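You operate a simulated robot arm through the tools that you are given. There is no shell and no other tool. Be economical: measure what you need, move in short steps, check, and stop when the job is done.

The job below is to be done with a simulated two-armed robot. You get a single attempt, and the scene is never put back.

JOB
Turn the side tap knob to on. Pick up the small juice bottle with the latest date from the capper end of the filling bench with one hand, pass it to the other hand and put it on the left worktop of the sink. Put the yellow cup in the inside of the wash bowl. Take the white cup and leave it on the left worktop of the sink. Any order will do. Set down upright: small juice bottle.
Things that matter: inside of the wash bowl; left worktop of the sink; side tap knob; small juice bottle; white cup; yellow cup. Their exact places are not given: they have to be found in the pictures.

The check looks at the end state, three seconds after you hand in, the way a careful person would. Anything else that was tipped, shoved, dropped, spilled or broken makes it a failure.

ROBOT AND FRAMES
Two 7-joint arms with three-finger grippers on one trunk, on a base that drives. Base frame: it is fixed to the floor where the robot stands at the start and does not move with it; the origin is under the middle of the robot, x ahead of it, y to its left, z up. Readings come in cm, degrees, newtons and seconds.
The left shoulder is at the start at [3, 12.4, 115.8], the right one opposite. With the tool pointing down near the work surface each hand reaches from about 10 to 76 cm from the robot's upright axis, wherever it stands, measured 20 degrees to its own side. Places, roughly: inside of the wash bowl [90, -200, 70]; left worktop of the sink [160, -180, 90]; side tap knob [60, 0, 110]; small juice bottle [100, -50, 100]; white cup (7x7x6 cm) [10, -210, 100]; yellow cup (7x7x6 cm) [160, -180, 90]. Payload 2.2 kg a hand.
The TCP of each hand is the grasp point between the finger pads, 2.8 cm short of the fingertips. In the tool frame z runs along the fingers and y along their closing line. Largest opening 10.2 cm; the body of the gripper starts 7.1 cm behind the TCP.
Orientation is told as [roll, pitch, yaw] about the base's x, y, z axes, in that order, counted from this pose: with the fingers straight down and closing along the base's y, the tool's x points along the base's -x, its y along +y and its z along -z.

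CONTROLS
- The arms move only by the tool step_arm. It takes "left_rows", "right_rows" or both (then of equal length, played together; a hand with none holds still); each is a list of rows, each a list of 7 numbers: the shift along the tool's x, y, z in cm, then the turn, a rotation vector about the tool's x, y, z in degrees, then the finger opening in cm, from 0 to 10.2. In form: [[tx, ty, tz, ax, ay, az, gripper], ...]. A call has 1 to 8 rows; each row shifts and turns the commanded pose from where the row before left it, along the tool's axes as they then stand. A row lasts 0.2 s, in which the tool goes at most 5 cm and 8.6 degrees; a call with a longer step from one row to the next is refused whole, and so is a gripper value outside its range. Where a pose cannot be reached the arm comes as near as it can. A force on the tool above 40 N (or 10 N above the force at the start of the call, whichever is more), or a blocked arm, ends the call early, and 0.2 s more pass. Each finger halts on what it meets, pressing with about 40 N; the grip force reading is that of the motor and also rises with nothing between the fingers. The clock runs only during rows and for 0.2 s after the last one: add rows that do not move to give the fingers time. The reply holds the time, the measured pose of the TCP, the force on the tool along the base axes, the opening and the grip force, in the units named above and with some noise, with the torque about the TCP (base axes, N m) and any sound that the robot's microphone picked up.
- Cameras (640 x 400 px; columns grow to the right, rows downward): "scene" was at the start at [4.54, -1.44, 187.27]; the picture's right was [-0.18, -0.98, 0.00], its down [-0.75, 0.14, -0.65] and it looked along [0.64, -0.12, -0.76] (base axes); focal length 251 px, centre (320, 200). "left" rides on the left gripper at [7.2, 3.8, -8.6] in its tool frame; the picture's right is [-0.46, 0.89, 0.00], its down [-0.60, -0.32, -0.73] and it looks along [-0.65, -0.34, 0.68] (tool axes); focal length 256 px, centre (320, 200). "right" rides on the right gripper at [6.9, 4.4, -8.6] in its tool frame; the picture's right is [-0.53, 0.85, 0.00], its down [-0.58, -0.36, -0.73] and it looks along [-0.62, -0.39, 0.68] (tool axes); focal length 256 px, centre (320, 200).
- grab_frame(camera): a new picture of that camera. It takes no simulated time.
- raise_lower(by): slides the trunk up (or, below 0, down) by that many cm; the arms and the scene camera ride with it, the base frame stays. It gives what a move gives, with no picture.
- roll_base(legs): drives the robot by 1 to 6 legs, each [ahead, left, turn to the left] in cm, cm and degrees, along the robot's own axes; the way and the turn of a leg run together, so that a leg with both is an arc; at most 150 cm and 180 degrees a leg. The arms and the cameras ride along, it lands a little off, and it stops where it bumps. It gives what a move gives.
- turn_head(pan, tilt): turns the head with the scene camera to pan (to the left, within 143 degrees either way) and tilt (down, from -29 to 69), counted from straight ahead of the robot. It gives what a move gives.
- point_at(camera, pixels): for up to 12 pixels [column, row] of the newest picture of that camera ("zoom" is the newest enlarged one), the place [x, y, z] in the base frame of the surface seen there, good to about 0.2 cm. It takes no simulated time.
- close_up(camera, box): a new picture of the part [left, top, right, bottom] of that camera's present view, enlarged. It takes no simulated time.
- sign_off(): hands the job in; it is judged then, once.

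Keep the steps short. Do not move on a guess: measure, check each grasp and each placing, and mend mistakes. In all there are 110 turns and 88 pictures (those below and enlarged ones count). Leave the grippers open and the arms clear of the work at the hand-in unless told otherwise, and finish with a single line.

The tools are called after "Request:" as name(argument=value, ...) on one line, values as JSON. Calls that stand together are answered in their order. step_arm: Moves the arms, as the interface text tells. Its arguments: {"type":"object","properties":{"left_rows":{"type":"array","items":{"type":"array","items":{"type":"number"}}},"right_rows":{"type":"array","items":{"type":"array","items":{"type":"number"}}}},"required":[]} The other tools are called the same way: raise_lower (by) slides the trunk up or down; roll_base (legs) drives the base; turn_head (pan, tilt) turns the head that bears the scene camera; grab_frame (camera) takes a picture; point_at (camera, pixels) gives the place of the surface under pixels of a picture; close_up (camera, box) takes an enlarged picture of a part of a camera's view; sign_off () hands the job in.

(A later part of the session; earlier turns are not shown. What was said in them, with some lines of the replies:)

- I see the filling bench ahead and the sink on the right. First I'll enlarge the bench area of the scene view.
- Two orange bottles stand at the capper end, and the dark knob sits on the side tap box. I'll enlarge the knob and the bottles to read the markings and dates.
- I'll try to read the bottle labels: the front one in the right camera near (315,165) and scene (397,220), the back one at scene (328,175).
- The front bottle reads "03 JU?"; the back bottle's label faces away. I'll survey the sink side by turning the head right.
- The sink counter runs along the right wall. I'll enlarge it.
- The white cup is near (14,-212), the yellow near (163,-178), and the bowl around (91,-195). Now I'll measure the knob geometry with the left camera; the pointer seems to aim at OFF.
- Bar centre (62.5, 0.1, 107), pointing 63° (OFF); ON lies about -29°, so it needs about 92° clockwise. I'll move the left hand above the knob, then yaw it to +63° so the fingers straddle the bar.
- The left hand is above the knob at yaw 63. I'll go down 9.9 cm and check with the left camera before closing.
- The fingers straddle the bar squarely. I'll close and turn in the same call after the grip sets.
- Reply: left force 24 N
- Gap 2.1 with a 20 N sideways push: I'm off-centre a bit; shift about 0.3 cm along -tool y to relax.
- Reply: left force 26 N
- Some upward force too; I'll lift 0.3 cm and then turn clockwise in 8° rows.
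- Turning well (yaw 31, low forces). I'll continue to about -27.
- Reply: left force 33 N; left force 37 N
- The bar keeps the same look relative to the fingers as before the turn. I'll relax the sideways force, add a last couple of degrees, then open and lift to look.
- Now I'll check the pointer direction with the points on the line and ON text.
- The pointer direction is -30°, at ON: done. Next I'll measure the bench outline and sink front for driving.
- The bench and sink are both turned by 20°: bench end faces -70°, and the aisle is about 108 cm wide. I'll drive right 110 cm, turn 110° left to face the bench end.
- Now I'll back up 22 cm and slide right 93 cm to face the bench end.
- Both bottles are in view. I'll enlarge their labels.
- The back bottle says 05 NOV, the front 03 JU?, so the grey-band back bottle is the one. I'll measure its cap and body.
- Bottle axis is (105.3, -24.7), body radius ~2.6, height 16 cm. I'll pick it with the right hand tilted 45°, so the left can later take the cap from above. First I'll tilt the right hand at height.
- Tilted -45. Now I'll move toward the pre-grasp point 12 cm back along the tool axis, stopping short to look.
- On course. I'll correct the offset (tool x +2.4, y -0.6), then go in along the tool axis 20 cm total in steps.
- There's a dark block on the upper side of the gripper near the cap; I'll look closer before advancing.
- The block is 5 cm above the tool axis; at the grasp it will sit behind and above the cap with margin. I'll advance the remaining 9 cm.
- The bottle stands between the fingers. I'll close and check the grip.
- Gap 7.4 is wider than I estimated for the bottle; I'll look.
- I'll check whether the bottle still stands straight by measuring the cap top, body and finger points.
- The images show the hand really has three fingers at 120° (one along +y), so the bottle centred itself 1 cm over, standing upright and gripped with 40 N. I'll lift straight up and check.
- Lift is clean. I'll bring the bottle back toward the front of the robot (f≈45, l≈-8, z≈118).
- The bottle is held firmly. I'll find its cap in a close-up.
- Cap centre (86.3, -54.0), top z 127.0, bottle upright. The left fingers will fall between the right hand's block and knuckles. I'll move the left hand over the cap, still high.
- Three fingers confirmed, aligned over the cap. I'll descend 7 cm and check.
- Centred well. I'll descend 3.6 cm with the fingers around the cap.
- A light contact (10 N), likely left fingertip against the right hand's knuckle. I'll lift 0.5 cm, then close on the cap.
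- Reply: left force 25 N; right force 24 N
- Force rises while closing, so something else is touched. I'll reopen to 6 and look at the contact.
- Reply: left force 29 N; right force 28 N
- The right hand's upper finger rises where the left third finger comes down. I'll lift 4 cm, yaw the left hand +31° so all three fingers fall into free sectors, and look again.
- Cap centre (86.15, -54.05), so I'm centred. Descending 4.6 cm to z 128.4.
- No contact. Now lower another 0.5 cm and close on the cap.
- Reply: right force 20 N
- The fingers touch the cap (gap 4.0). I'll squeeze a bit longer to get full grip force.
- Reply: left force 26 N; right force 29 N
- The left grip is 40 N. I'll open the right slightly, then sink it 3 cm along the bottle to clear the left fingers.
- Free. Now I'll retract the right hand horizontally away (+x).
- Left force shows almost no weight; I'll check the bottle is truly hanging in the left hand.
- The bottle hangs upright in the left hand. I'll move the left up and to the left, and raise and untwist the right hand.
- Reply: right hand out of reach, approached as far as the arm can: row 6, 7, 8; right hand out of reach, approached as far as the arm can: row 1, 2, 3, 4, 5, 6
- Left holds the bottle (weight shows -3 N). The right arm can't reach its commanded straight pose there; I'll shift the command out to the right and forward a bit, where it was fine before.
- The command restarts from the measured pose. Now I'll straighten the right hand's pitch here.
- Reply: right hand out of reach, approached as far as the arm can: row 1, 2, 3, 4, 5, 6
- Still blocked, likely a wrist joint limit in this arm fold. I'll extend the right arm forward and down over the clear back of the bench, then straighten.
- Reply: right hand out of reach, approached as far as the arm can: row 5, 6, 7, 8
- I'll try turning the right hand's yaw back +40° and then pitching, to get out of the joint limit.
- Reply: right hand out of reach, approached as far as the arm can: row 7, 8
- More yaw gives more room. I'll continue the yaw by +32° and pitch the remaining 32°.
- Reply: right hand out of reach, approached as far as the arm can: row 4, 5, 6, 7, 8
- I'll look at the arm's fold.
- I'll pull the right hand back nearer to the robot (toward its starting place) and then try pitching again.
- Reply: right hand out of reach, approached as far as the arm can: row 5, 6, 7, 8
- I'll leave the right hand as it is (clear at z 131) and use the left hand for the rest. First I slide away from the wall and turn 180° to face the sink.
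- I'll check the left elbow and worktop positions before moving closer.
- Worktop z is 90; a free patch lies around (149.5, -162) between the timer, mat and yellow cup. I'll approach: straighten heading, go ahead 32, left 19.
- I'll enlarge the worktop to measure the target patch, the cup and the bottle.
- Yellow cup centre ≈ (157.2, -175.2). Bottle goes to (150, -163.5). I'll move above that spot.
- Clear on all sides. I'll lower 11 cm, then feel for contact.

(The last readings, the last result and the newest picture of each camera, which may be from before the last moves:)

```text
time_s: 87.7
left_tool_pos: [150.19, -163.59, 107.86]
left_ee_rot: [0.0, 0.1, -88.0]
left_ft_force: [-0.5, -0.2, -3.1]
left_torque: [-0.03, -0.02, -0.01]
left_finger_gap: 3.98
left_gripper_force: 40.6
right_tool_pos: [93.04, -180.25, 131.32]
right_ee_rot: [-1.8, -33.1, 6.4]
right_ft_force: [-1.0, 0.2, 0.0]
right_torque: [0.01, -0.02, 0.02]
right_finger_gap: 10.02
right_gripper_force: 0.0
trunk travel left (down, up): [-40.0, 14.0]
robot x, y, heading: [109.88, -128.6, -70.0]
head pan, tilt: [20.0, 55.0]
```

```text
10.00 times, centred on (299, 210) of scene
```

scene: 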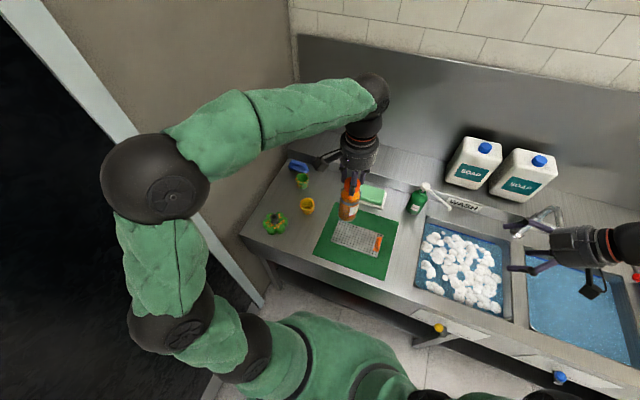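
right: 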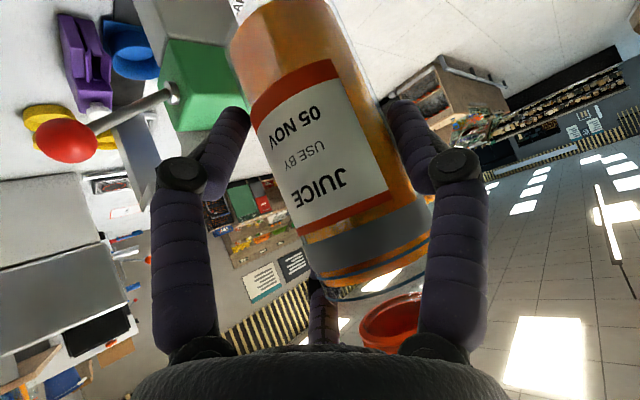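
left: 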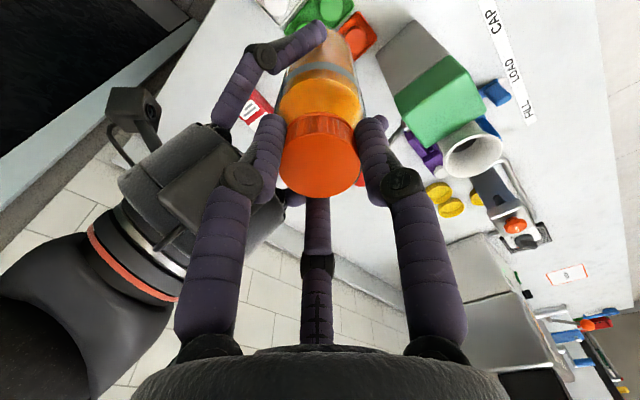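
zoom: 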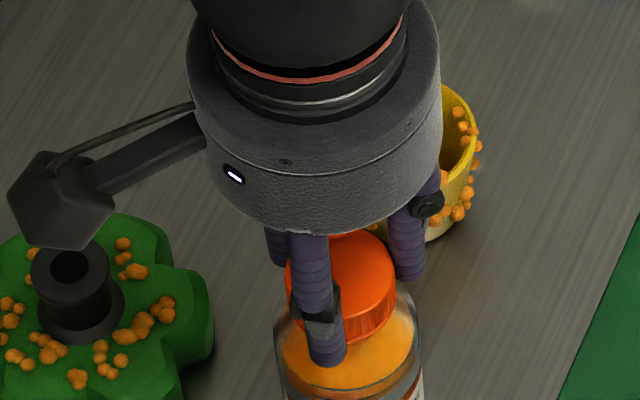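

Now small steps of 0.3 until the force shows contact.

Request:
step_arm(left_rows=[[0, 0, 0.3, 0, 0, 0, 0], [0, 0, 0.3, 0, 0, 0, 0], [0, 0, 0.2, 0, 0, 0, 0]])

```text
time_s: 88.5
left_tool_pos: [150.16, -163.66, 107.22]
left_ee_rot: [0.3, -0.2, -87.9]
left_ft_force: [1.7, 0.8, 21.2]
left_torque: [0.41, 0.23, 0.04]
left_finger_gap: 3.93
left_gripper_force: 39.9
right_tool_pos: [93.08, -180.21, 131.46]
right_ee_rot: [-1.8, -33.1, 6.5]
right_ft_force: [-1.0, 0.2, 0.5]
right_torque: [0.05, -0.01, 0.03]
right_finger_gap: 9.98
right_gripper_force: 0.1
trunk travel left (down, up): [-40.0, 14.0]
robot x, y, heading: [109.86, -128.3, -70.4]
head pan, tilt: [20.0, 55.0]
```

Contact (+21 N). I'll ease up 0.1, open slowly and lift away.

Request:
step_arm(left_rows=[[0, 0, -0.1, 0, 0, 0, 0], [0, 0, 0, 0, 0, 0, 4.4], [0, 0, 0, 0, 0, 0, 5.2], [0, 0, -0.5, 0, 0, 0, 6], [0, 0, -2, 0, 0, 0, 6], [0, 0, -4, 0, 0, 0, 6], [0, 0, -5, 0, 0, 0, 6], [0, 0, -5, 0, 0, 0, 6]])

Request:
close_up(camera="scene", box=[235, 150, 395, 250])

```text
time_s: 90.3
left_tool_pos: [150.03, -163.43, 123.55]
left_ee_rot: [0.0, 0.0, -87.9]
left_ft_force: [0.3, -0.5, 0.1]
left_torque: [0.01, 0.0, 0.0]
left_finger_gap: 6.0
left_gripper_force: 0.0
right_tool_pos: [92.87, -180.25, 131.35]
right_ee_rot: [-1.9, -33.1, 6.5]
right_ft_force: [-0.6, 0.3, -0.2]
right_torque: [-0.02, 0.01, 0.01]
right_finger_gap: 10.02
right_gripper_force: 0.0
trunk travel left (down, up): [-40.0, 14.0]
robot x, y, heading: [110.22, -128.23, -70.2]
head pan, tilt: [20.0, 55.0]
```

```text
4.00 times, centred on (315, 200) of scene
```

zoom: 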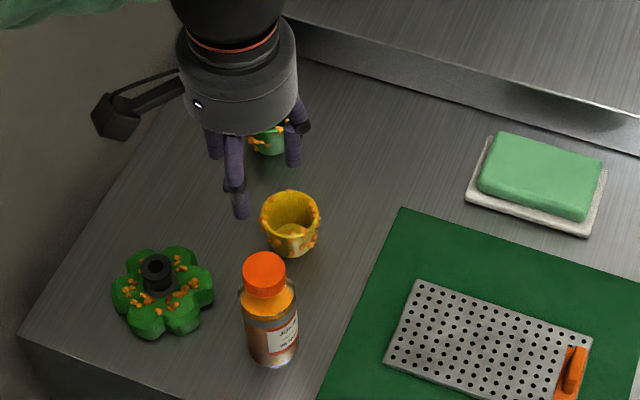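

The bottle stands upright on the worktop. Now the yellow cup: I'll refine its rim position.

Request:
close_up(camera="scene", box=[291, 190, 323, 210])

```text
16.00 times, centred on (307, 200) of scene
```

zoom: 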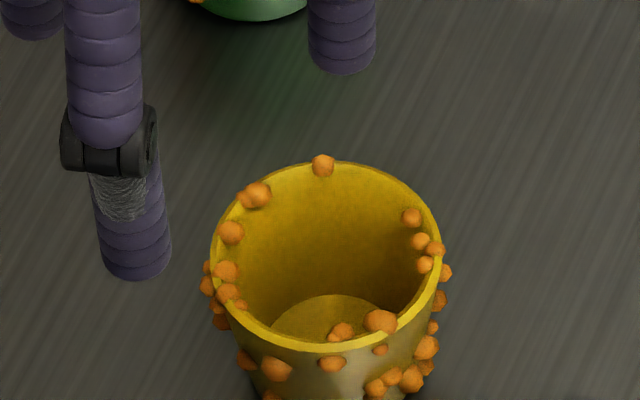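

Request:
point_at(camera="zoom", pixels=[[215, 245], [436, 275], [360, 166], [270, 333], [390, 335], [255, 190], [340, 310]])

```text
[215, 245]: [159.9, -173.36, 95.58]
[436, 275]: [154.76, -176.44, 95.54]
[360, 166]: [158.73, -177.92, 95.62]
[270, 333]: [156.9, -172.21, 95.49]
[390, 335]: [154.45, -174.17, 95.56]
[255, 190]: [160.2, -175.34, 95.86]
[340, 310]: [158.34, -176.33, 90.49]
```

Cup centre (157.35, -175.0), rim radius 3.0, top z 95.6. I'll move over it with open fingers and go partway down.

Request:
step_arm(left_rows=[[-3.95, 2.31, 0, 0, 0, 0, 8], [-3.95, 2.31, 0, 0, 0, 0, 10], [-3.95, 2.31, 0, 0, 0, 0, 10], [0, 0, 4.5, 0, 0, 0, 10], [0, 0, 5, 0, 0, 0, 10], [0, 0, 5, 0, 0, 0, 10], [0, 0, 4, 0, 0, 0, 10]])

Request:
grab_frame(camera="left")

```text
time_s: 91.9
left_tool_pos: [157.72, -175.15, 104.76]
left_ee_rot: [-0.1, 0.0, -88.0]
left_ft_force: [0.0, -0.6, 1.0]
left_torque: [0.0, 0.0, 0.03]
left_finger_gap: 9.99
left_gripper_force: 0.1
right_tool_pos: [93.08, -180.35, 131.35]
right_ee_rot: [-2.0, -33.2, 6.5]
right_ft_force: [-0.3, 0.0, -0.4]
right_torque: [0.0, 0.0, 0.0]
right_finger_gap: 9.98
right_gripper_force: 0.1
trunk travel left (down, up): [-40.0, 14.0]
robot x, y, heading: [110.13, -128.12, -70.3]
head pan, tilt: [20.0, 55.0]
```

```text
26 pictures are left
```

left: 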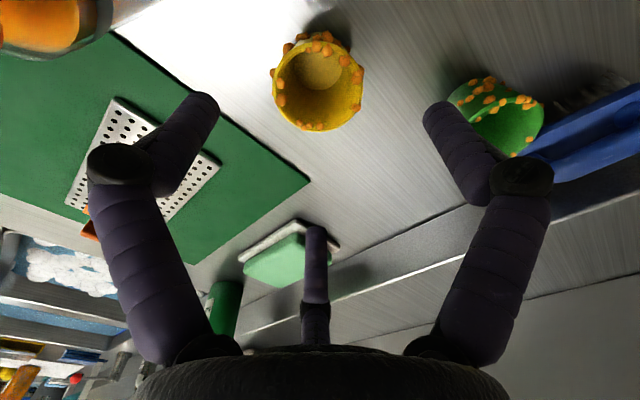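

Cup is centred between the fingers. I'll go down 11.2 and close.

Request:
step_arm(left_rows=[[0, -0.3, 4, 0, 0, 0, 10], [0, 0, 4, 0, 0, 0, 10], [0, 0, 2.2, 0, 0, 0, 10], [0, 0, 1, 0, 0, 0, 10], [0, 0, 0, 0, 0, 0, 8], [0, 0, 0, 0, 0, 0, 6], [0, 0, 0, 0, 0, 0, 4], [0, 0, 0, 0, 0, 0, 4]])

```text
time_s: 93.7
left_tool_pos: [157.32, -175.35, 93.77]
left_ee_rot: [0.0, 0.0, -88.1]
left_ft_force: [0.1, 0.5, -0.1]
left_torque: [0.03, 0.0, 0.06]
left_finger_gap: 5.94
left_gripper_force: 40.3
right_tool_pos: [93.05, -180.34, 131.36]
right_ee_rot: [-1.9, -33.1, 6.4]
right_ft_force: [0.3, -0.1, 0.2]
right_torque: [-0.03, 0.04, 0.0]
right_finger_gap: 9.98
right_gripper_force: 0.1
trunk travel left (down, up): [-40.0, 14.0]
robot x, y, heading: [109.69, -128.41, -70.5]
head pan, tilt: [20.0, 55.0]
```

Gripped (5.9 cm, 40 N). I'll lift to about z 121 and slide the base right 50 cm to face the wash bowl.

Request:
step_arm(left_rows=[[0, 0, -2, 0, 0, 0, 4], [0, 0, -4, 0, 0, 0, 4], [0, 0, -4.5, 0, 0, 0, 4], [0, 0, -4.5, 0, 0, 0, 4], [0, 0, -4.5, 0, 0, 0, 4], [0, 0, -4.5, 0, 0, 0, 4], [0, 0, -4, 0, 0, 0, 4]])

Request:
roll_base(legs=[[-8, 0, 0], [0, -50, 0]])

Request:
turn_head(pan=5, tilt=50)

Request:
grab_frame(camera="scene")

```text
time_s: 95.3
left_tool_pos: [157.02, -175.09, 121.83]
left_ee_rot: [0.0, 0.0, -88.0]
left_ft_force: [0.4, -0.1, -0.5]
left_torque: [0.0, -0.02, -0.01]
left_finger_gap: 5.95
left_gripper_force: 40.4
right_tool_pos: [92.95, -180.34, 131.36]
right_ee_rot: [-1.9, -33.1, 6.5]
right_ft_force: [0.2, 0.0, -0.1]
right_torque: [-0.04, -0.02, -0.04]
right_finger_gap: 10.01
right_gripper_force: 0.0
trunk travel left (down, up): [-40.0, 14.0]
robot x, y, heading: [110.26, -128.05, -70.2]
head pan, tilt: [20.0, 55.0]
```

```text
time_s: 98.9
left_tool_pos: [107.12, -184.41, 121.93]
left_ee_rot: [-0.1, 0.0, -87.9]
left_ft_force: [0.1, 0.0, -0.5]
left_torque: [0.01, -0.03, -0.03]
left_finger_gap: 5.93
left_gripper_force: 40.2
right_tool_pos: [43.03, -189.8, 131.38]
right_ee_rot: [-1.9, -33.2, 6.6]
right_ft_force: [-0.6, 0.4, 0.0]
right_torque: [0.01, -0.03, -0.03]
right_finger_gap: 9.96
right_gripper_force: 0.1
trunk travel left (down, up): [-40.0, 14.0]
robot x, y, heading: [59.73, -137.79, -70.0]
head pan, tilt: [20.0, 55.0]
```

```text
time_s: 99.7
left_tool_pos: [107.21, -184.46, 121.96]
left_ee_rot: [0.0, 0.0, -88.0]
left_ft_force: [0.4, -1.2, -0.3]
left_torque: [0.03, 0.02, -0.01]
left_finger_gap: 5.94
left_gripper_force: 39.4
right_tool_pos: [43.2, -189.75, 131.39]
right_ee_rot: [-1.9, -33.1, 6.6]
right_ft_force: [0.0, 0.3, -0.4]
right_torque: [0.0, 0.01, 0.0]
right_finger_gap: 10.0
right_gripper_force: 0.1
trunk travel left (down, up): [-40.0, 14.0]
robot x, y, heading: [60.05, -137.95, -70.2]
head pan, tilt: [5.0, 50.0]
```

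```text
25 pictures are left
```

scene: 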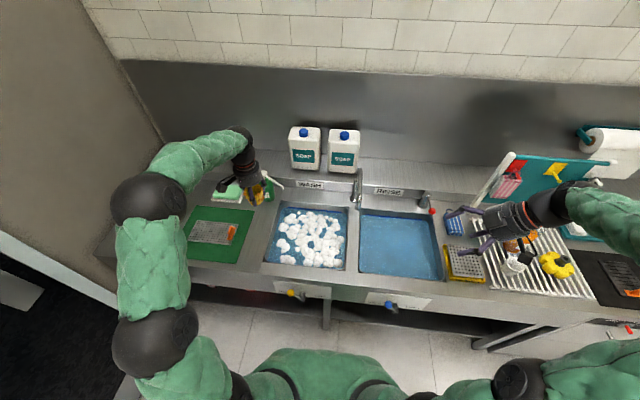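

The bowl "WASH" spans pixels (263–350, 205–270). I'll measure it, and the white cup at (515,262) region.

Request:
point_at(camera="scene", pixels=[[281, 204], [351, 206], [262, 264], [347, 272], [310, 238], [335, 245], [285, 225], [357, 185], [355, 172], [270, 178], [517, 262], [512, 160]])

```text
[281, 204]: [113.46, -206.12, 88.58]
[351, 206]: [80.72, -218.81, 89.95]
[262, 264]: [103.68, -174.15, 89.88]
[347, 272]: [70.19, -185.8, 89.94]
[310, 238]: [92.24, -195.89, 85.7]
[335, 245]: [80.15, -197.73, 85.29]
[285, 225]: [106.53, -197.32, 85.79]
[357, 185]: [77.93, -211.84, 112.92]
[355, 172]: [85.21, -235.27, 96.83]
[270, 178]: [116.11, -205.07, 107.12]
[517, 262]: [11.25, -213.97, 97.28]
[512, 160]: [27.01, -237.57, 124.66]
```

Bowl interior centre is about (92,-196), foam at 85.5. I'll move over (94,-193) and lower to just above the rim.

Request:
step_arm(left_rows=[[-2, -3.4, 0, 0, 0, 0, 4], [-2, -3.4, 0, 0, 0, 0, 4], [-2, -3.4, 0, 0, 0, 0, 4], [-2, -3.3, 0, 0, 0, 0, 4], [0, 0, 5, 0, 0, 0, 4], [0, 0, 5, 0, 0, 0, 4], [0, 0, 5, 0, 0, 0, 4], [0, 0, 5, 0, 0, 0, 4]])

Request:
step_arm(left_rows=[[0, 0, 4, 0, 0, 0, 4], [0, 0, 3, 0, 0, 0, 4], [0, 0, 3, 0, 0, 0, 4], [0, 0, 3, 0, 0, 0, 4]])

Request:
close_up(camera="scene", box=[240, 180, 400, 280])

```text
time_s: 101.5
left_tool_pos: [94.23, -193.12, 101.84]
left_ee_rot: [0.0, 0.0, -87.9]
left_ft_force: [0.5, -1.5, -0.4]
left_torque: [0.05, 0.01, 0.0]
left_finger_gap: 5.92
left_gripper_force: 39.8
right_tool_pos: [43.23, -189.94, 131.38]
right_ee_rot: [-1.7, -33.2, 6.6]
right_ft_force: [0.2, -1.6, -0.1]
right_torque: [0.0, 0.02, 0.03]
right_finger_gap: 10.02
right_gripper_force: 0.0
trunk travel left (down, up): [-40.0, 14.0]
robot x, y, heading: [59.78, -137.69, -70.0]
head pan, tilt: [5.0, 50.0]
```

```text
time_s: 102.5
left_tool_pos: [93.96, -193.14, 89.1]
left_ee_rot: [0.1, 0.0, -88.0]
left_ft_force: [-0.3, -0.6, 0.7]
left_torque: [0.0, 0.0, -0.01]
left_finger_gap: 5.91
left_gripper_force: 40.0
right_tool_pos: [43.1, -189.9, 131.4]
right_ee_rot: [-1.7, -33.2, 6.7]
right_ft_force: [0.4, -0.3, 0.6]
right_torque: [-0.01, -0.03, 0.01]
right_finger_gap: 9.99
right_gripper_force: 0.1
trunk travel left (down, up): [-40.0, 14.0]
robot x, y, heading: [60.55, -137.6, -70.1]
head pan, tilt: [5.0, 50.0]
```

```text
4.00 times, centred on (320, 230) of scene
```

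zoom: 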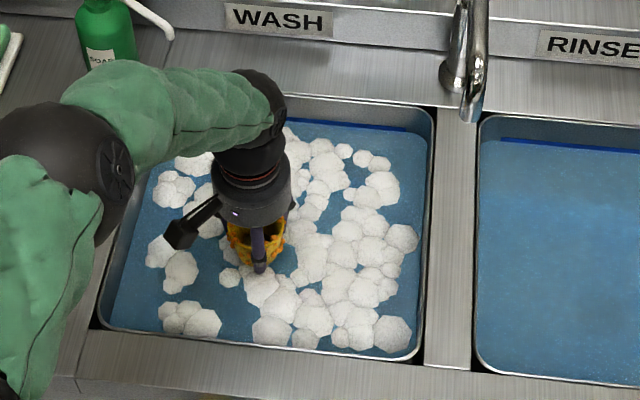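

The arm comes in from the left fairly low; I'll check its height before going deeper.

Request:
point_at(camera="zoom", pixels=[[70, 160], [105, 200], [50, 250], [85, 260], [200, 100], [260, 95], [180, 235]])

```text
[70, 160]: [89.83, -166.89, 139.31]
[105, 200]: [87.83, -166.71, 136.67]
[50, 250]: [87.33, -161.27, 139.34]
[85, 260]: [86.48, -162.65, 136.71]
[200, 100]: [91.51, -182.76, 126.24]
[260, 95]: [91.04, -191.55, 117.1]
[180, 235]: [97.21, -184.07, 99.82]
```

Arm is well clear (≥117). I'll lower into the water until contact.

Request:
step_arm(left_rows=[[0, 0, 2.5, 0, 0, 0, 4], [0, 0, 2.5, 0, 0, 0, 4], [0, 0, 2.5, 0, 0, 0, 4], [0, 0, 2, 0, 0, 0, 4], [0, 0, 1.5, 0, 0, 0, 4]])

```text
time_s: 103.7
left_tool_pos: [94.02, -192.89, 77.87]
left_ee_rot: [0.0, 0.0, -87.9]
left_ft_force: [0.8, -0.2, 0.4]
left_torque: [0.02, 0.03, -0.01]
left_finger_gap: 5.92
left_gripper_force: 40.0
right_tool_pos: [43.04, -189.74, 131.34]
right_ee_rot: [-1.9, -33.2, 6.6]
right_ft_force: [0.4, 0.6, -0.3]
right_torque: [-0.03, 0.01, 0.02]
right_finger_gap: 10.02
right_gripper_force: 0.0
trunk travel left (down, up): [-40.0, 14.0]
robot x, y, heading: [59.89, -137.52, -69.9]
head pan, tilt: [5.0, 50.0]
```

Request:
step_arm(left_rows=[[0, 0, 1, 0, 0, 0, 4], [0, 0, 1, 0, 0, 0, 4], [0, 0, 1, 0, 0, 0, 4], [0, 0, 0.8, 0, 0, 0, 4], [0, 0, 0.8, 0, 0, 0, 4], [0, 0, 0.8, 0, 0, 0, 4], [0, 0, 0.8, 0, 0, 0, 4]])

```text
time_s: 104.4
left_tool_pos: [94.38, -193.28, 75.99]
left_ee_rot: [0.3, -0.3, -87.7]
left_ft_force: [-3.2, 5.9, 19.8]
left_torque: [0.12, 0.16, -0.03]
left_finger_gap: 5.75
left_gripper_force: 39.3
right_tool_pos: [43.08, -189.69, 131.35]
right_ee_rot: [-1.8, -33.0, 6.7]
right_ft_force: [-0.7, -0.7, -0.2]
right_torque: [0.01, 0.01, 0.0]
right_finger_gap: 10.0
right_gripper_force: 0.0
trunk travel left (down, up): [-40.0, 14.0]
robot x, y, heading: [60.16, -137.89, -70.1]
head pan, tilt: [5.0, 50.0]
stopped in row 3 (left hand): the force on the tool passed its limit at 48 N (the readings are from after the stop); the commanded pose is now the measured one
```

It has touched the bowl bottom. I'll ease up, open and rise out.

Request:
step_arm(left_rows=[[0, 0, -0.2, 0, 0, 0, 5], [0, 0, 0, 0, 0, 0, 7.5], [0, 0, 0, 0, 0, 0, 9], [0, 0, -2, 0, 0, 0, 9.5], [0, 0, -4, 0, 0, 0, 9.5], [0, 0, -5, 0, 0, 0, 9.5], [0, 0, -5, 0, 0, 0, 9.5], [0, 0, -5, 0, 0, 0, 9.5]])

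Request:
step_arm(left_rows=[[0, 0, -5, 0, 0, 0, 9.5], [0, 0, -5, 0, 0, 0, 9.5], [0, 0, -5, 0, 0, 0, 9.5], [0, 0, -5, 0, 0, 0, 9.5], [0, 0, -5, 0, 0, 0, 9.5]])

Request:
close_up(camera="scene", box=[240, 180, 400, 280])

Request:
grab_frame(camera="left")

```text
time_s: 106.2
left_tool_pos: [94.0, -193.25, 96.69]
left_ee_rot: [0.2, -0.1, -87.8]
left_ft_force: [-0.7, 0.0, -1.9]
left_torque: [-0.06, -0.05, -0.02]
left_finger_gap: 9.5
left_gripper_force: 0.0
right_tool_pos: [42.99, -189.72, 131.34]
right_ee_rot: [-1.8, -33.0, 6.6]
right_ft_force: [0.1, 0.6, 0.2]
right_torque: [0.0, -0.02, -0.01]
right_finger_gap: 10.0
right_gripper_force: 0.2
trunk travel left (down, up): [-40.0, 14.0]
robot x, y, heading: [60.02, -137.76, -69.9]
head pan, tilt: [5.0, 50.0]
```

```text
time_s: 107.4
left_tool_pos: [94.07, -193.31, 121.99]
left_ee_rot: [0.2, -0.1, -87.8]
left_ft_force: [-0.4, -0.1, -0.1]
left_torque: [-0.01, -0.03, -0.01]
left_finger_gap: 9.49
left_gripper_force: 0.0
right_tool_pos: [43.1, -189.69, 131.44]
right_ee_rot: [-1.9, -33.1, 6.5]
right_ft_force: [-0.1, 0.7, 0.9]
right_torque: [-0.01, -0.03, 0.02]
right_finger_gap: 9.99
right_gripper_force: 0.1
trunk travel left (down, up): [-40.0, 14.0]
robot x, y, heading: [60.15, -137.92, -70.0]
head pan, tilt: [5.0, 50.0]
```

```text
4.00 times, centred on (320, 230) of scene
```

zoom: 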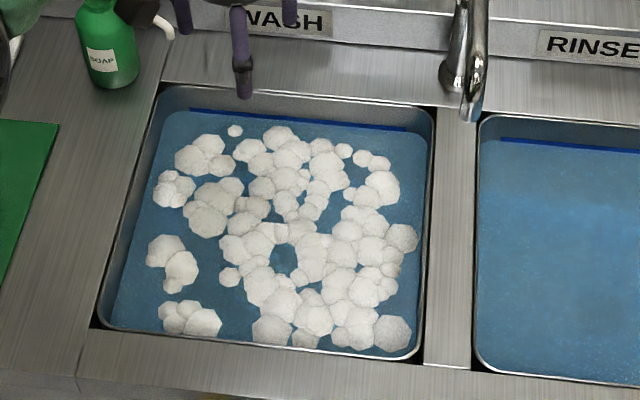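

```text
22 pictures are left
```

left: 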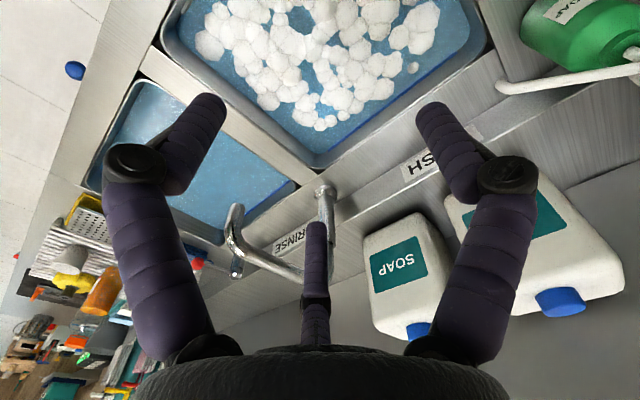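

The cup is down under the foam and the hand is empty. Next, the white cup: back off 12 cm, slide right 80 cm.

Request:
roll_base(legs=[[-12, 0, 0], [0, -80, 0]])

Request:
turn_head(pan=5, tilt=45)

Request:
grab_frame(camera="scene")

```text
time_s: 112.6
left_tool_pos: [13.78, -209.71, 122.15]
left_ee_rot: [0.2, -0.2, -87.9]
left_ft_force: [0.0, 0.0, -0.4]
left_torque: [-0.01, -0.02, -0.01]
left_finger_gap: 9.48
left_gripper_force: 0.0
right_tool_pos: [-37.11, -206.15, 131.35]
right_ee_rot: [-2.0, -33.1, 6.6]
right_ft_force: [-0.8, 0.3, 0.5]
right_torque: [-0.01, -0.02, 0.01]
right_finger_gap: 9.98
right_gripper_force: 0.1
trunk travel left (down, up): [-40.0, 14.0]
robot x, y, heading: [-19.93, -154.25, -70.1]
head pan, tilt: [5.0, 50.0]
```

```text
time_s: 113.2
left_tool_pos: [13.76, -209.77, 122.05]
left_ee_rot: [0.2, -0.3, -87.9]
left_ft_force: [-0.6, -0.5, -0.6]
left_torque: [0.03, 0.0, 0.0]
left_finger_gap: 9.5
left_gripper_force: 0.0
right_tool_pos: [-37.11, -206.32, 131.3]
right_ee_rot: [-1.8, -33.1, 6.6]
right_ft_force: [-0.2, -0.8, 1.0]
right_torque: [-0.01, -0.01, 0.01]
right_finger_gap: 10.0
right_gripper_force: 0.1
trunk travel left (down, up): [-40.0, 14.0]
robot x, y, heading: [-20.11, -154.11, -70.0]
head pan, tilt: [5.0, 45.0]
```

```text
21 pictures are left
```

scene: 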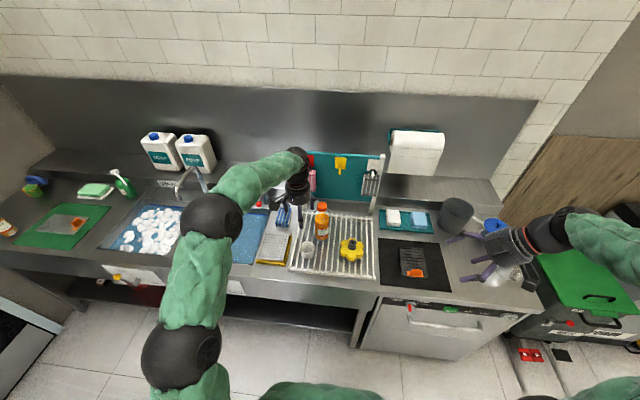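

The white cup is at about (307,250) on the drain rack beside another bottle. I'll enlarge it.

Request:
close_up(camera="scene", box=[280, 200, 376, 260])

```text
6.67 times, centred on (328, 230) of scene
```

zoom: 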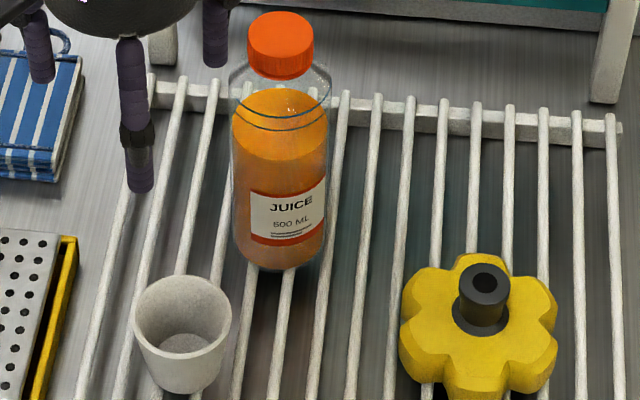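

Request:
point_at(camera="zoom", pixels=[[134, 318], [230, 318], [182, 278], [165, 360], [205, 358], [280, 268], [282, 200], [235, 160], [280, 45], [185, 340], [140, 180]])

```text
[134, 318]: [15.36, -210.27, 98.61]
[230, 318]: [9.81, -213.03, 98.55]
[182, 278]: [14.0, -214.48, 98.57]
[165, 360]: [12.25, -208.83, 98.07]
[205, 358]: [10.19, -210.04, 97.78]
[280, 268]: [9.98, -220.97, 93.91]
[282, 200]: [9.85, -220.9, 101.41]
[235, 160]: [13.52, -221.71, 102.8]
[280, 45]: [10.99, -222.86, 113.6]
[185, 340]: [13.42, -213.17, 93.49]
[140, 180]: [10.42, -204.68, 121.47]
```

White cup centre (12.6, -211.6), rim z 98.6; the 500 ml bottle's surface is 8 cm away. I'll align and descend with opening 8.4.

Request:
step_arm(left_rows=[[-1.79, -1.22, 0, 0, 0, 0, 8.4], [0, 0, 4, 0, 0, 0, 8.4], [0, 0, 4, 0, 0, 0, 8.4], [0, 0, 4, 0, 0, 0, 8.4], [0, 0, 4, 0, 0, 0, 8.4]])

Request:
grab_frame(camera="left")

Request:
close_up(camera="scene", box=[280, 200, 376, 260])

```text
time_s: 114.5
left_tool_pos: [13.04, -211.66, 106.05]
left_ee_rot: [0.3, -0.2, -87.8]
left_ft_force: [0.2, 0.0, 0.6]
left_torque: [0.02, 0.04, 0.0]
left_finger_gap: 8.37
left_gripper_force: 0.1
right_tool_pos: [-36.9, -206.16, 131.3]
right_ee_rot: [-1.8, -33.2, 6.6]
right_ft_force: [0.0, 1.7, -0.3]
right_torque: [0.0, 0.01, 0.02]
right_finger_gap: 9.97
right_gripper_force: 0.1
trunk travel left (down, up): [-40.0, 14.0]
robot x, y, heading: [-20.11, -154.27, -70.4]
head pan, tilt: [5.0, 45.0]
```

```text
19 pictures are left
```

left: 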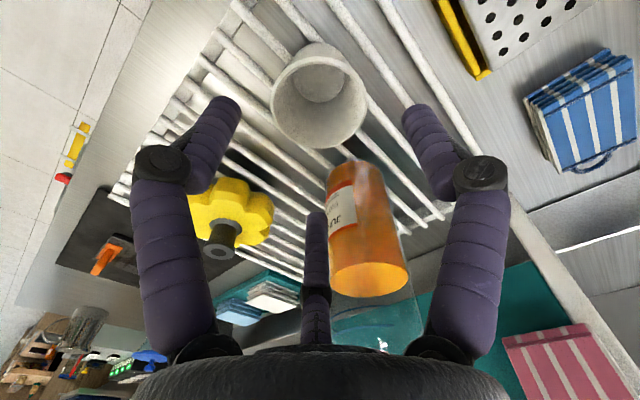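

```text
6.67 times, centred on (328, 230) of scene
```

zoom: 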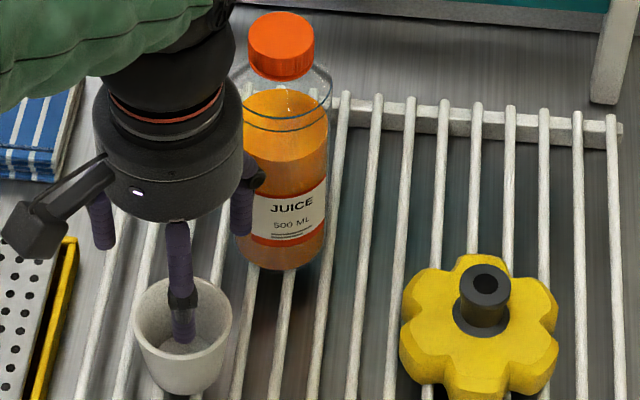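

I'll measure the finger knuckle nearest the bottle.

Request:
point_at(camera="zoom", pixels=[[256, 170], [262, 180], [242, 225], [240, 170], [233, 130], [262, 170], [300, 260]])

Request:
point_at(camera="left", pixels=[[345, 200], [380, 200], [316, 240], [316, 295], [350, 260], [335, 230]])

```text
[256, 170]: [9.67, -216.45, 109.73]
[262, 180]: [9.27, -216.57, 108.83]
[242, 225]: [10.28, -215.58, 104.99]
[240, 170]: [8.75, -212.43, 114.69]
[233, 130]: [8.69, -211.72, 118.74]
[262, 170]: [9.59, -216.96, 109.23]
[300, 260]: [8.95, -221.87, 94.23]
```

```text
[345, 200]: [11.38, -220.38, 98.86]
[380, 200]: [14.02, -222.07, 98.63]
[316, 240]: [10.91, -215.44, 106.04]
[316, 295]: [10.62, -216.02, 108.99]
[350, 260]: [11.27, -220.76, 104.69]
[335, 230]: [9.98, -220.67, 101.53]
```

Knuckle outer edge y≈-217, bottle surface y≈-220.4: over 3 cm clear. I'll descend 9.4 cm and close.

Request:
step_arm(left_rows=[[0, -0.35, 3, 0, 0, 0, 8.4], [0, 0, 3, 0, 0, 0, 8.4], [0, 0, 2.4, 0, 0, 0, 8.4], [0, 0, 1, 0, 0, 0, 8.4], [0, 0, 0, 0, 0, 0, 7], [0, 0, 0, 0, 0, 0, 5], [0, 0, 0, 0, 0, 0, 4], [0, 0, 0, 0, 0, 0, 4]])

```text
time_s: 116.2
left_tool_pos: [12.52, -211.75, 96.6]
left_ee_rot: [0.1, -0.1, -87.9]
left_ft_force: [-0.2, 0.9, 0.5]
left_torque: [-0.01, 0.02, 0.0]
left_finger_gap: 5.93
left_gripper_force: 40.1
right_tool_pos: [-37.05, -206.26, 131.33]
right_ee_rot: [-2.0, -33.2, 6.6]
right_ft_force: [-0.4, -0.1, 0.5]
right_torque: [0.01, 0.0, 0.02]
right_finger_gap: 9.98
right_gripper_force: 0.0
trunk travel left (down, up): [-40.0, 14.0]
robot x, y, heading: [-20.22, -153.84, -70.2]
head pan, tilt: [5.0, 45.0]
```

Gripped. I'll lift to z≈124, then slide back left 131 cm.

Request:
step_arm(left_rows=[[0, 0, -2, 0, 0, 0, 4], [0, 0, -4, 0, 0, 0, 4], [0, 0, -4.5, 0, 0, 0, 4], [0, 0, -4.5, 0, 0, 0, 4], [0, 0, -4.5, 0, 0, 0, 4], [0, 0, -4.5, 0, 0, 0, 4], [0, 0, -4, 0, 0, 0, 4]])

Request:
roll_base(legs=[[0, 131, 0], [19, 0, 0]])

Request:
turn_head(pan=20, tilt=55)

Request:
grab_frame(camera="scene")

```text
time_s: 117.8
left_tool_pos: [12.33, -211.75, 124.65]
left_ee_rot: [0.2, -0.2, -87.9]
left_ft_force: [-0.9, 0.0, -0.1]
left_torque: [0.0, 0.01, 0.01]
left_finger_gap: 5.9
left_gripper_force: 40.2
right_tool_pos: [-36.97, -206.33, 131.29]
right_ee_rot: [-2.0, -33.1, 6.6]
right_ft_force: [-0.4, -0.5, -0.4]
right_torque: [-0.02, 0.02, 0.03]
right_finger_gap: 10.02
right_gripper_force: 0.0
trunk travel left (down, up): [-40.0, 14.0]
robot x, y, heading: [-20.28, -154.29, -70.3]
head pan, tilt: [5.0, 45.0]
```

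```text
time_s: 125.6
left_tool_pos: [143.51, -182.31, 124.67]
left_ee_rot: [0.2, -0.1, -86.0]
left_ft_force: [0.3, -0.2, 0.3]
left_torque: [0.02, -0.02, -0.04]
left_finger_gap: 5.9
left_gripper_force: 40.0
right_tool_pos: [93.75, -178.34, 131.45]
right_ee_rot: [-1.8, -33.1, 8.6]
right_ft_force: [1.4, 0.1, -1.0]
right_torque: [0.0, -0.01, 0.02]
right_finger_gap: 9.99
right_gripper_force: 0.1
trunk travel left (down, up): [-40.0, 14.0]
robot x, y, heading: [108.73, -126.0, -68.4]
head pan, tilt: [5.0, 45.0]
```

```text
time_s: 126.3
left_tool_pos: [143.26, -182.22, 124.76]
left_ee_rot: [0.2, -0.3, -85.9]
left_ft_force: [-0.1, 0.3, -0.7]
left_torque: [-0.01, 0.02, 0.03]
left_finger_gap: 5.91
left_gripper_force: 40.2
right_tool_pos: [93.79, -178.22, 131.25]
right_ee_rot: [-1.9, -33.1, 8.5]
right_ft_force: [0.7, 0.1, -0.5]
right_torque: [0.0, -0.01, 0.01]
right_finger_gap: 9.97
right_gripper_force: 0.0
trunk travel left (down, up): [-40.0, 14.0]
robot x, y, heading: [108.59, -125.77, -68.3]
head pan, tilt: [20.0, 55.0]
```

```text
17 pictures are left
```

scene: 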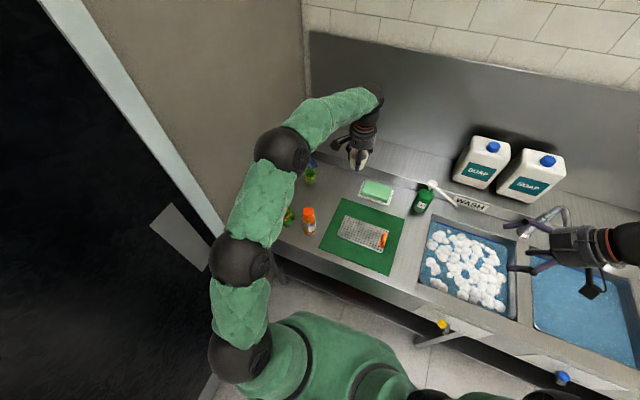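

Cup is held. I'll move above (156.5,-176.5), where the yellow cup stood, and lower partway.

Request:
step_arm(left_rows=[[1.58, 4.52, 0, 0, 0, 0, 4], [1.58, 4.52, 0, 0, 0, 0, 4], [1.58, 4.52, 0, 0, 0, 0, 4], [0, 0, 5, 0, 0, 0, 4], [0, 0, 5, 0, 0, 0, 4], [0, 0, 5, 0, 0, 0, 4], [0, 0, 3, 0, 0, 0, 4]])

Request:
close_up(camera="scene", box=[260, 120, 420, 220])

Request:
grab_frame(camera="left")

```text
time_s: 127.9
left_tool_pos: [156.35, -176.68, 106.75]
left_ee_rot: [0.1, -0.2, -86.0]
left_ft_force: [0.0, -0.1, -0.3]
left_torque: [0.02, 0.02, 0.03]
left_finger_gap: 5.9
left_gripper_force: 39.8
right_tool_pos: [93.68, -178.35, 131.3]
right_ee_rot: [-1.9, -33.1, 8.5]
right_ft_force: [0.3, 0.4, -0.4]
right_torque: [0.01, -0.01, -0.01]
right_finger_gap: 10.01
right_gripper_force: 0.1
trunk travel left (down, up): [-40.0, 14.0]
robot x, y, heading: [108.87, -125.76, -68.2]
head pan, tilt: [20.0, 55.0]
```

```text
4.00 times, centred on (340, 170) of scene
```

zoom: 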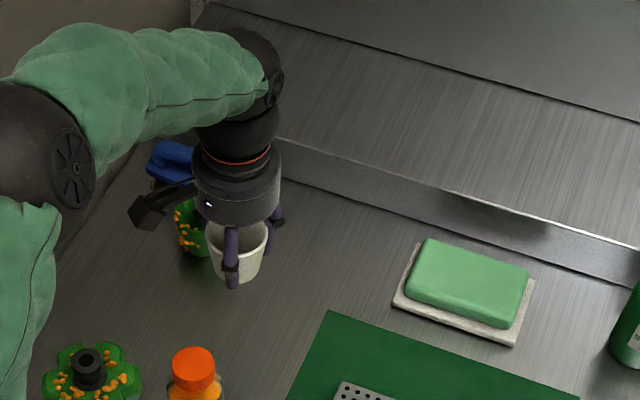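

```text
15 pictures are left
```

left: 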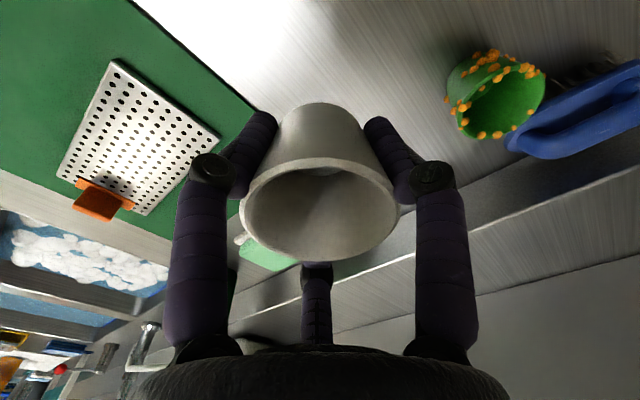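

Clear below. I'll lower 12 cm, then feel for contact.

Request:
step_arm(left_rows=[[0, 0, 4, 0, 0, 0, 4], [0, 0, 4, 0, 0, 0, 4], [0, 0, 3, 0, 0, 0, 4], [0, 0, 0.8, 0, 0, 0, 4], [0, 0, 0.4, 0, 0, 0, 4], [0, 0, 0.3, 0, 0, 0, 4], [0, 0, 0.2, 0, 0, 0, 4]])

```text
time_s: 129.5
left_tool_pos: [156.55, -176.53, 94.13]
left_ee_rot: [0.1, -0.2, -86.0]
left_ft_force: [0.2, 0.0, -1.2]
left_torque: [0.0, -0.01, 0.01]
left_finger_gap: 5.88
left_gripper_force: 40.0
right_tool_pos: [93.71, -178.11, 131.34]
right_ee_rot: [-1.9, -33.1, 8.5]
right_ft_force: [0.3, 0.2, 0.0]
right_torque: [-0.03, -0.01, -0.03]
right_finger_gap: 9.98
right_gripper_force: 0.1
trunk travel left (down, up): [-40.0, 14.0]
robot x, y, heading: [108.73, -125.53, -68.1]
head pan, tilt: [20.0, 55.0]
```

Request:
step_arm(left_rows=[[0, 0, 0.2, 0, 0, 0, 4], [0, 0, 0.2, 0, 0, 0, 4], [0, 0, 0.15, 0, 0, 0, 4]])

```text
time_s: 130.3
left_tool_pos: [156.73, -176.67, 93.45]
left_ee_rot: [0.1, -0.2, -85.9]
left_ft_force: [-0.4, -0.6, -0.5]
left_torque: [0.0, -0.03, 0.05]
left_finger_gap: 5.9
left_gripper_force: 39.9
right_tool_pos: [93.68, -178.16, 131.47]
right_ee_rot: [-2.0, -33.0, 8.6]
right_ft_force: [-0.4, 0.1, 0.1]
right_torque: [0.0, 0.05, -0.03]
right_finger_gap: 9.97
right_gripper_force: 0.1
trunk travel left (down, up): [-40.0, 14.0]
robot x, y, heading: [109.04, -126.09, -68.0]
head pan, tilt: [20.0, 55.0]
```

No contact yet; a few more 0.2 cm steps.

Request:
step_arm(left_rows=[[0, 0, 0.2, 0, 0, 0, 4], [0, 0, 0.2, 0, 0, 0, 4], [0, 0, 0.15, 0, 0, 0, 4]])

```text
time_s: 131.1
left_tool_pos: [156.7, -176.75, 92.98]
left_ee_rot: [0.3, -0.4, -85.9]
left_ft_force: [-0.3, 0.1, 15.4]
left_torque: [-0.02, 0.0, 0.02]
left_finger_gap: 5.8
left_gripper_force: 40.2
right_tool_pos: [93.54, -178.23, 131.23]
right_ee_rot: [-1.9, -33.2, 8.5]
right_ft_force: [-1.1, 0.2, -0.1]
right_torque: [-0.03, -0.02, -0.01]
right_finger_gap: 10.02
right_gripper_force: 0.0
trunk travel left (down, up): [-40.0, 14.0]
robot x, y, heading: [109.21, -125.26, -68.1]
head pan, tilt: [20.0, 55.0]
```

Contact (15 N). I'll ease, open to 8.2 and lift away.

Request:
step_arm(left_rows=[[0, 0, -0.1, 0, 0, 0, 5.4], [0, 0, 0, 0, 0, 0, 7], [0, 0, 0, 0, 0, 0, 8.2], [0, 0, -2, 0, 0, 0, 8.2], [0, 0, -4, 0, 0, 0, 8.2], [0, 0, -5, 0, 0, 0, 8.2], [0, 0, -5, 0, 0, 0, 8.2], [0, 0, -5, 0, 0, 0, 8.2]])

Request:
step_arm(left_rows=[[2, -3, -3, 0, 0, 0, 8.2], [2, -3, -3, 0, 0, 0, 9], [3, -3, -2, 0, 0, 0, 10], [3, -3, 0, 0, 0, 0, 10], [3, -2, 0, 0, 0, 0, 10]])

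Request:
close_up(camera="scene", box=[260, 120, 420, 220])

```text
time_s: 132.9
left_tool_pos: [156.48, -176.44, 114.05]
left_ee_rot: [0.2, -0.1, -86.1]
left_ft_force: [-0.7, 1.0, -0.8]
left_torque: [-0.02, -0.01, 0.01]
left_finger_gap: 8.21
left_gripper_force: 0.1
right_tool_pos: [93.69, -178.19, 131.36]
right_ee_rot: [-1.9, -33.1, 8.5]
right_ft_force: [-0.9, 0.1, -0.5]
right_torque: [-0.01, 0.02, -0.04]
right_finger_gap: 10.01
right_gripper_force: 0.1
trunk travel left (down, up): [-40.0, 14.0]
robot x, y, heading: [108.69, -125.89, -68.3]
head pan, tilt: [20.0, 55.0]
```

```text
time_s: 134.1
left_tool_pos: [141.53, -164.34, 121.78]
left_ee_rot: [0.2, -0.1, -86.0]
left_ft_force: [0.3, 1.4, -0.4]
left_torque: [-0.01, -0.01, 0.01]
left_finger_gap: 9.99
left_gripper_force: 0.1
right_tool_pos: [93.7, -178.21, 131.48]
right_ee_rot: [-2.0, -33.2, 8.5]
right_ft_force: [0.4, 0.1, 0.0]
right_torque: [-0.01, -0.02, 0.02]
right_finger_gap: 9.99
right_gripper_force: 0.1
trunk travel left (down, up): [-40.0, 14.0]
robot x, y, heading: [109.02, -125.84, -68.3]
head pan, tilt: [20.0, 55.0]
```

```text
4.00 times, centred on (340, 170) of scene
```

zoom: 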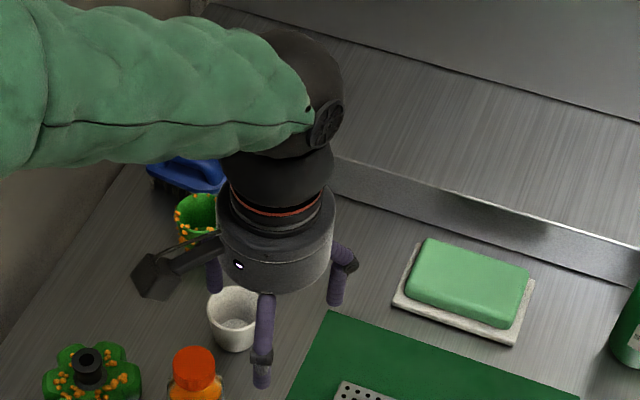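

The white cup stands upright. I'll back the robot 25 cm to clear the arms and take a final look.

Request:
roll_base(legs=[[-25, -10, 0]])

Request:
turn_head(pan=15, tilt=42)

Request:
grab_frame(camera="scene")

Request:
close_up(camera="scene", box=[230, 150, 470, 300])

```text
time_s: 136.0
left_tool_pos: [123.33, -145.26, 121.74]
left_ee_rot: [0.2, -0.3, -86.0]
left_ft_force: [0.9, -0.2, 0.6]
left_torque: [-0.01, -0.03, -0.01]
left_finger_gap: 9.99
left_gripper_force: 0.1
right_tool_pos: [75.44, -159.03, 131.45]
right_ee_rot: [-1.9, -33.1, 8.5]
right_ft_force: [0.9, -0.3, -0.2]
right_torque: [0.01, 0.0, -0.06]
right_finger_gap: 10.01
right_gripper_force: 0.0
trunk travel left (down, up): [-40.0, 14.0]
robot x, y, heading: [90.92, -106.7, -68.4]
head pan, tilt: [20.0, 55.0]
```

```text
time_s: 136.8
left_tool_pos: [123.45, -145.26, 121.74]
left_ee_rot: [0.2, -0.3, -86.0]
left_ft_force: [-0.6, -1.3, -0.7]
left_torque: [0.0, 0.01, 0.05]
left_finger_gap: 10.01
left_gripper_force: 0.0
right_tool_pos: [75.46, -159.09, 131.34]
right_ee_rot: [-1.8, -33.1, 8.4]
right_ft_force: [-0.5, 1.1, -0.9]
right_torque: [0.01, 0.01, 0.0]
right_finger_gap: 10.01
right_gripper_force: 0.2
trunk travel left (down, up): [-40.0, 14.0]
robot x, y, heading: [90.39, -106.63, -68.4]
head pan, tilt: [15.0, 42.0]
```

```text
13 pictures are left
```

scene: 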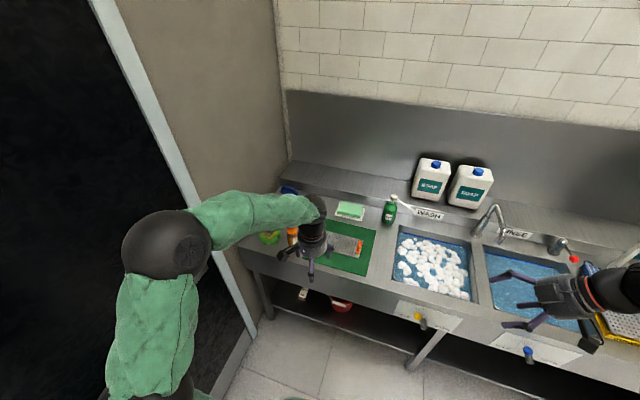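

```text
2.67 times, centred on (350, 225) of scene
```

zoom: 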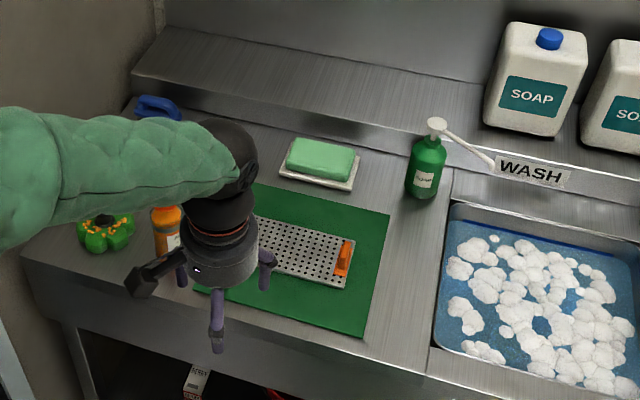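

Everything I can see from here is as it should be: bottle and white cup upright on the left worktop, yellow cup in the wash bowl, grippers open and clear. The knob was last checked at ON. Handing in.

Request:
sign_off()

```text
The job is handed in.
```

I turned the side tap to on, passed the 05 NOV juice bottle from right hand to left and stood it upright on the left worktop, set the white cup there too, and put the yellow cup on the bottom of the wash bowl, where the foam now hides it.
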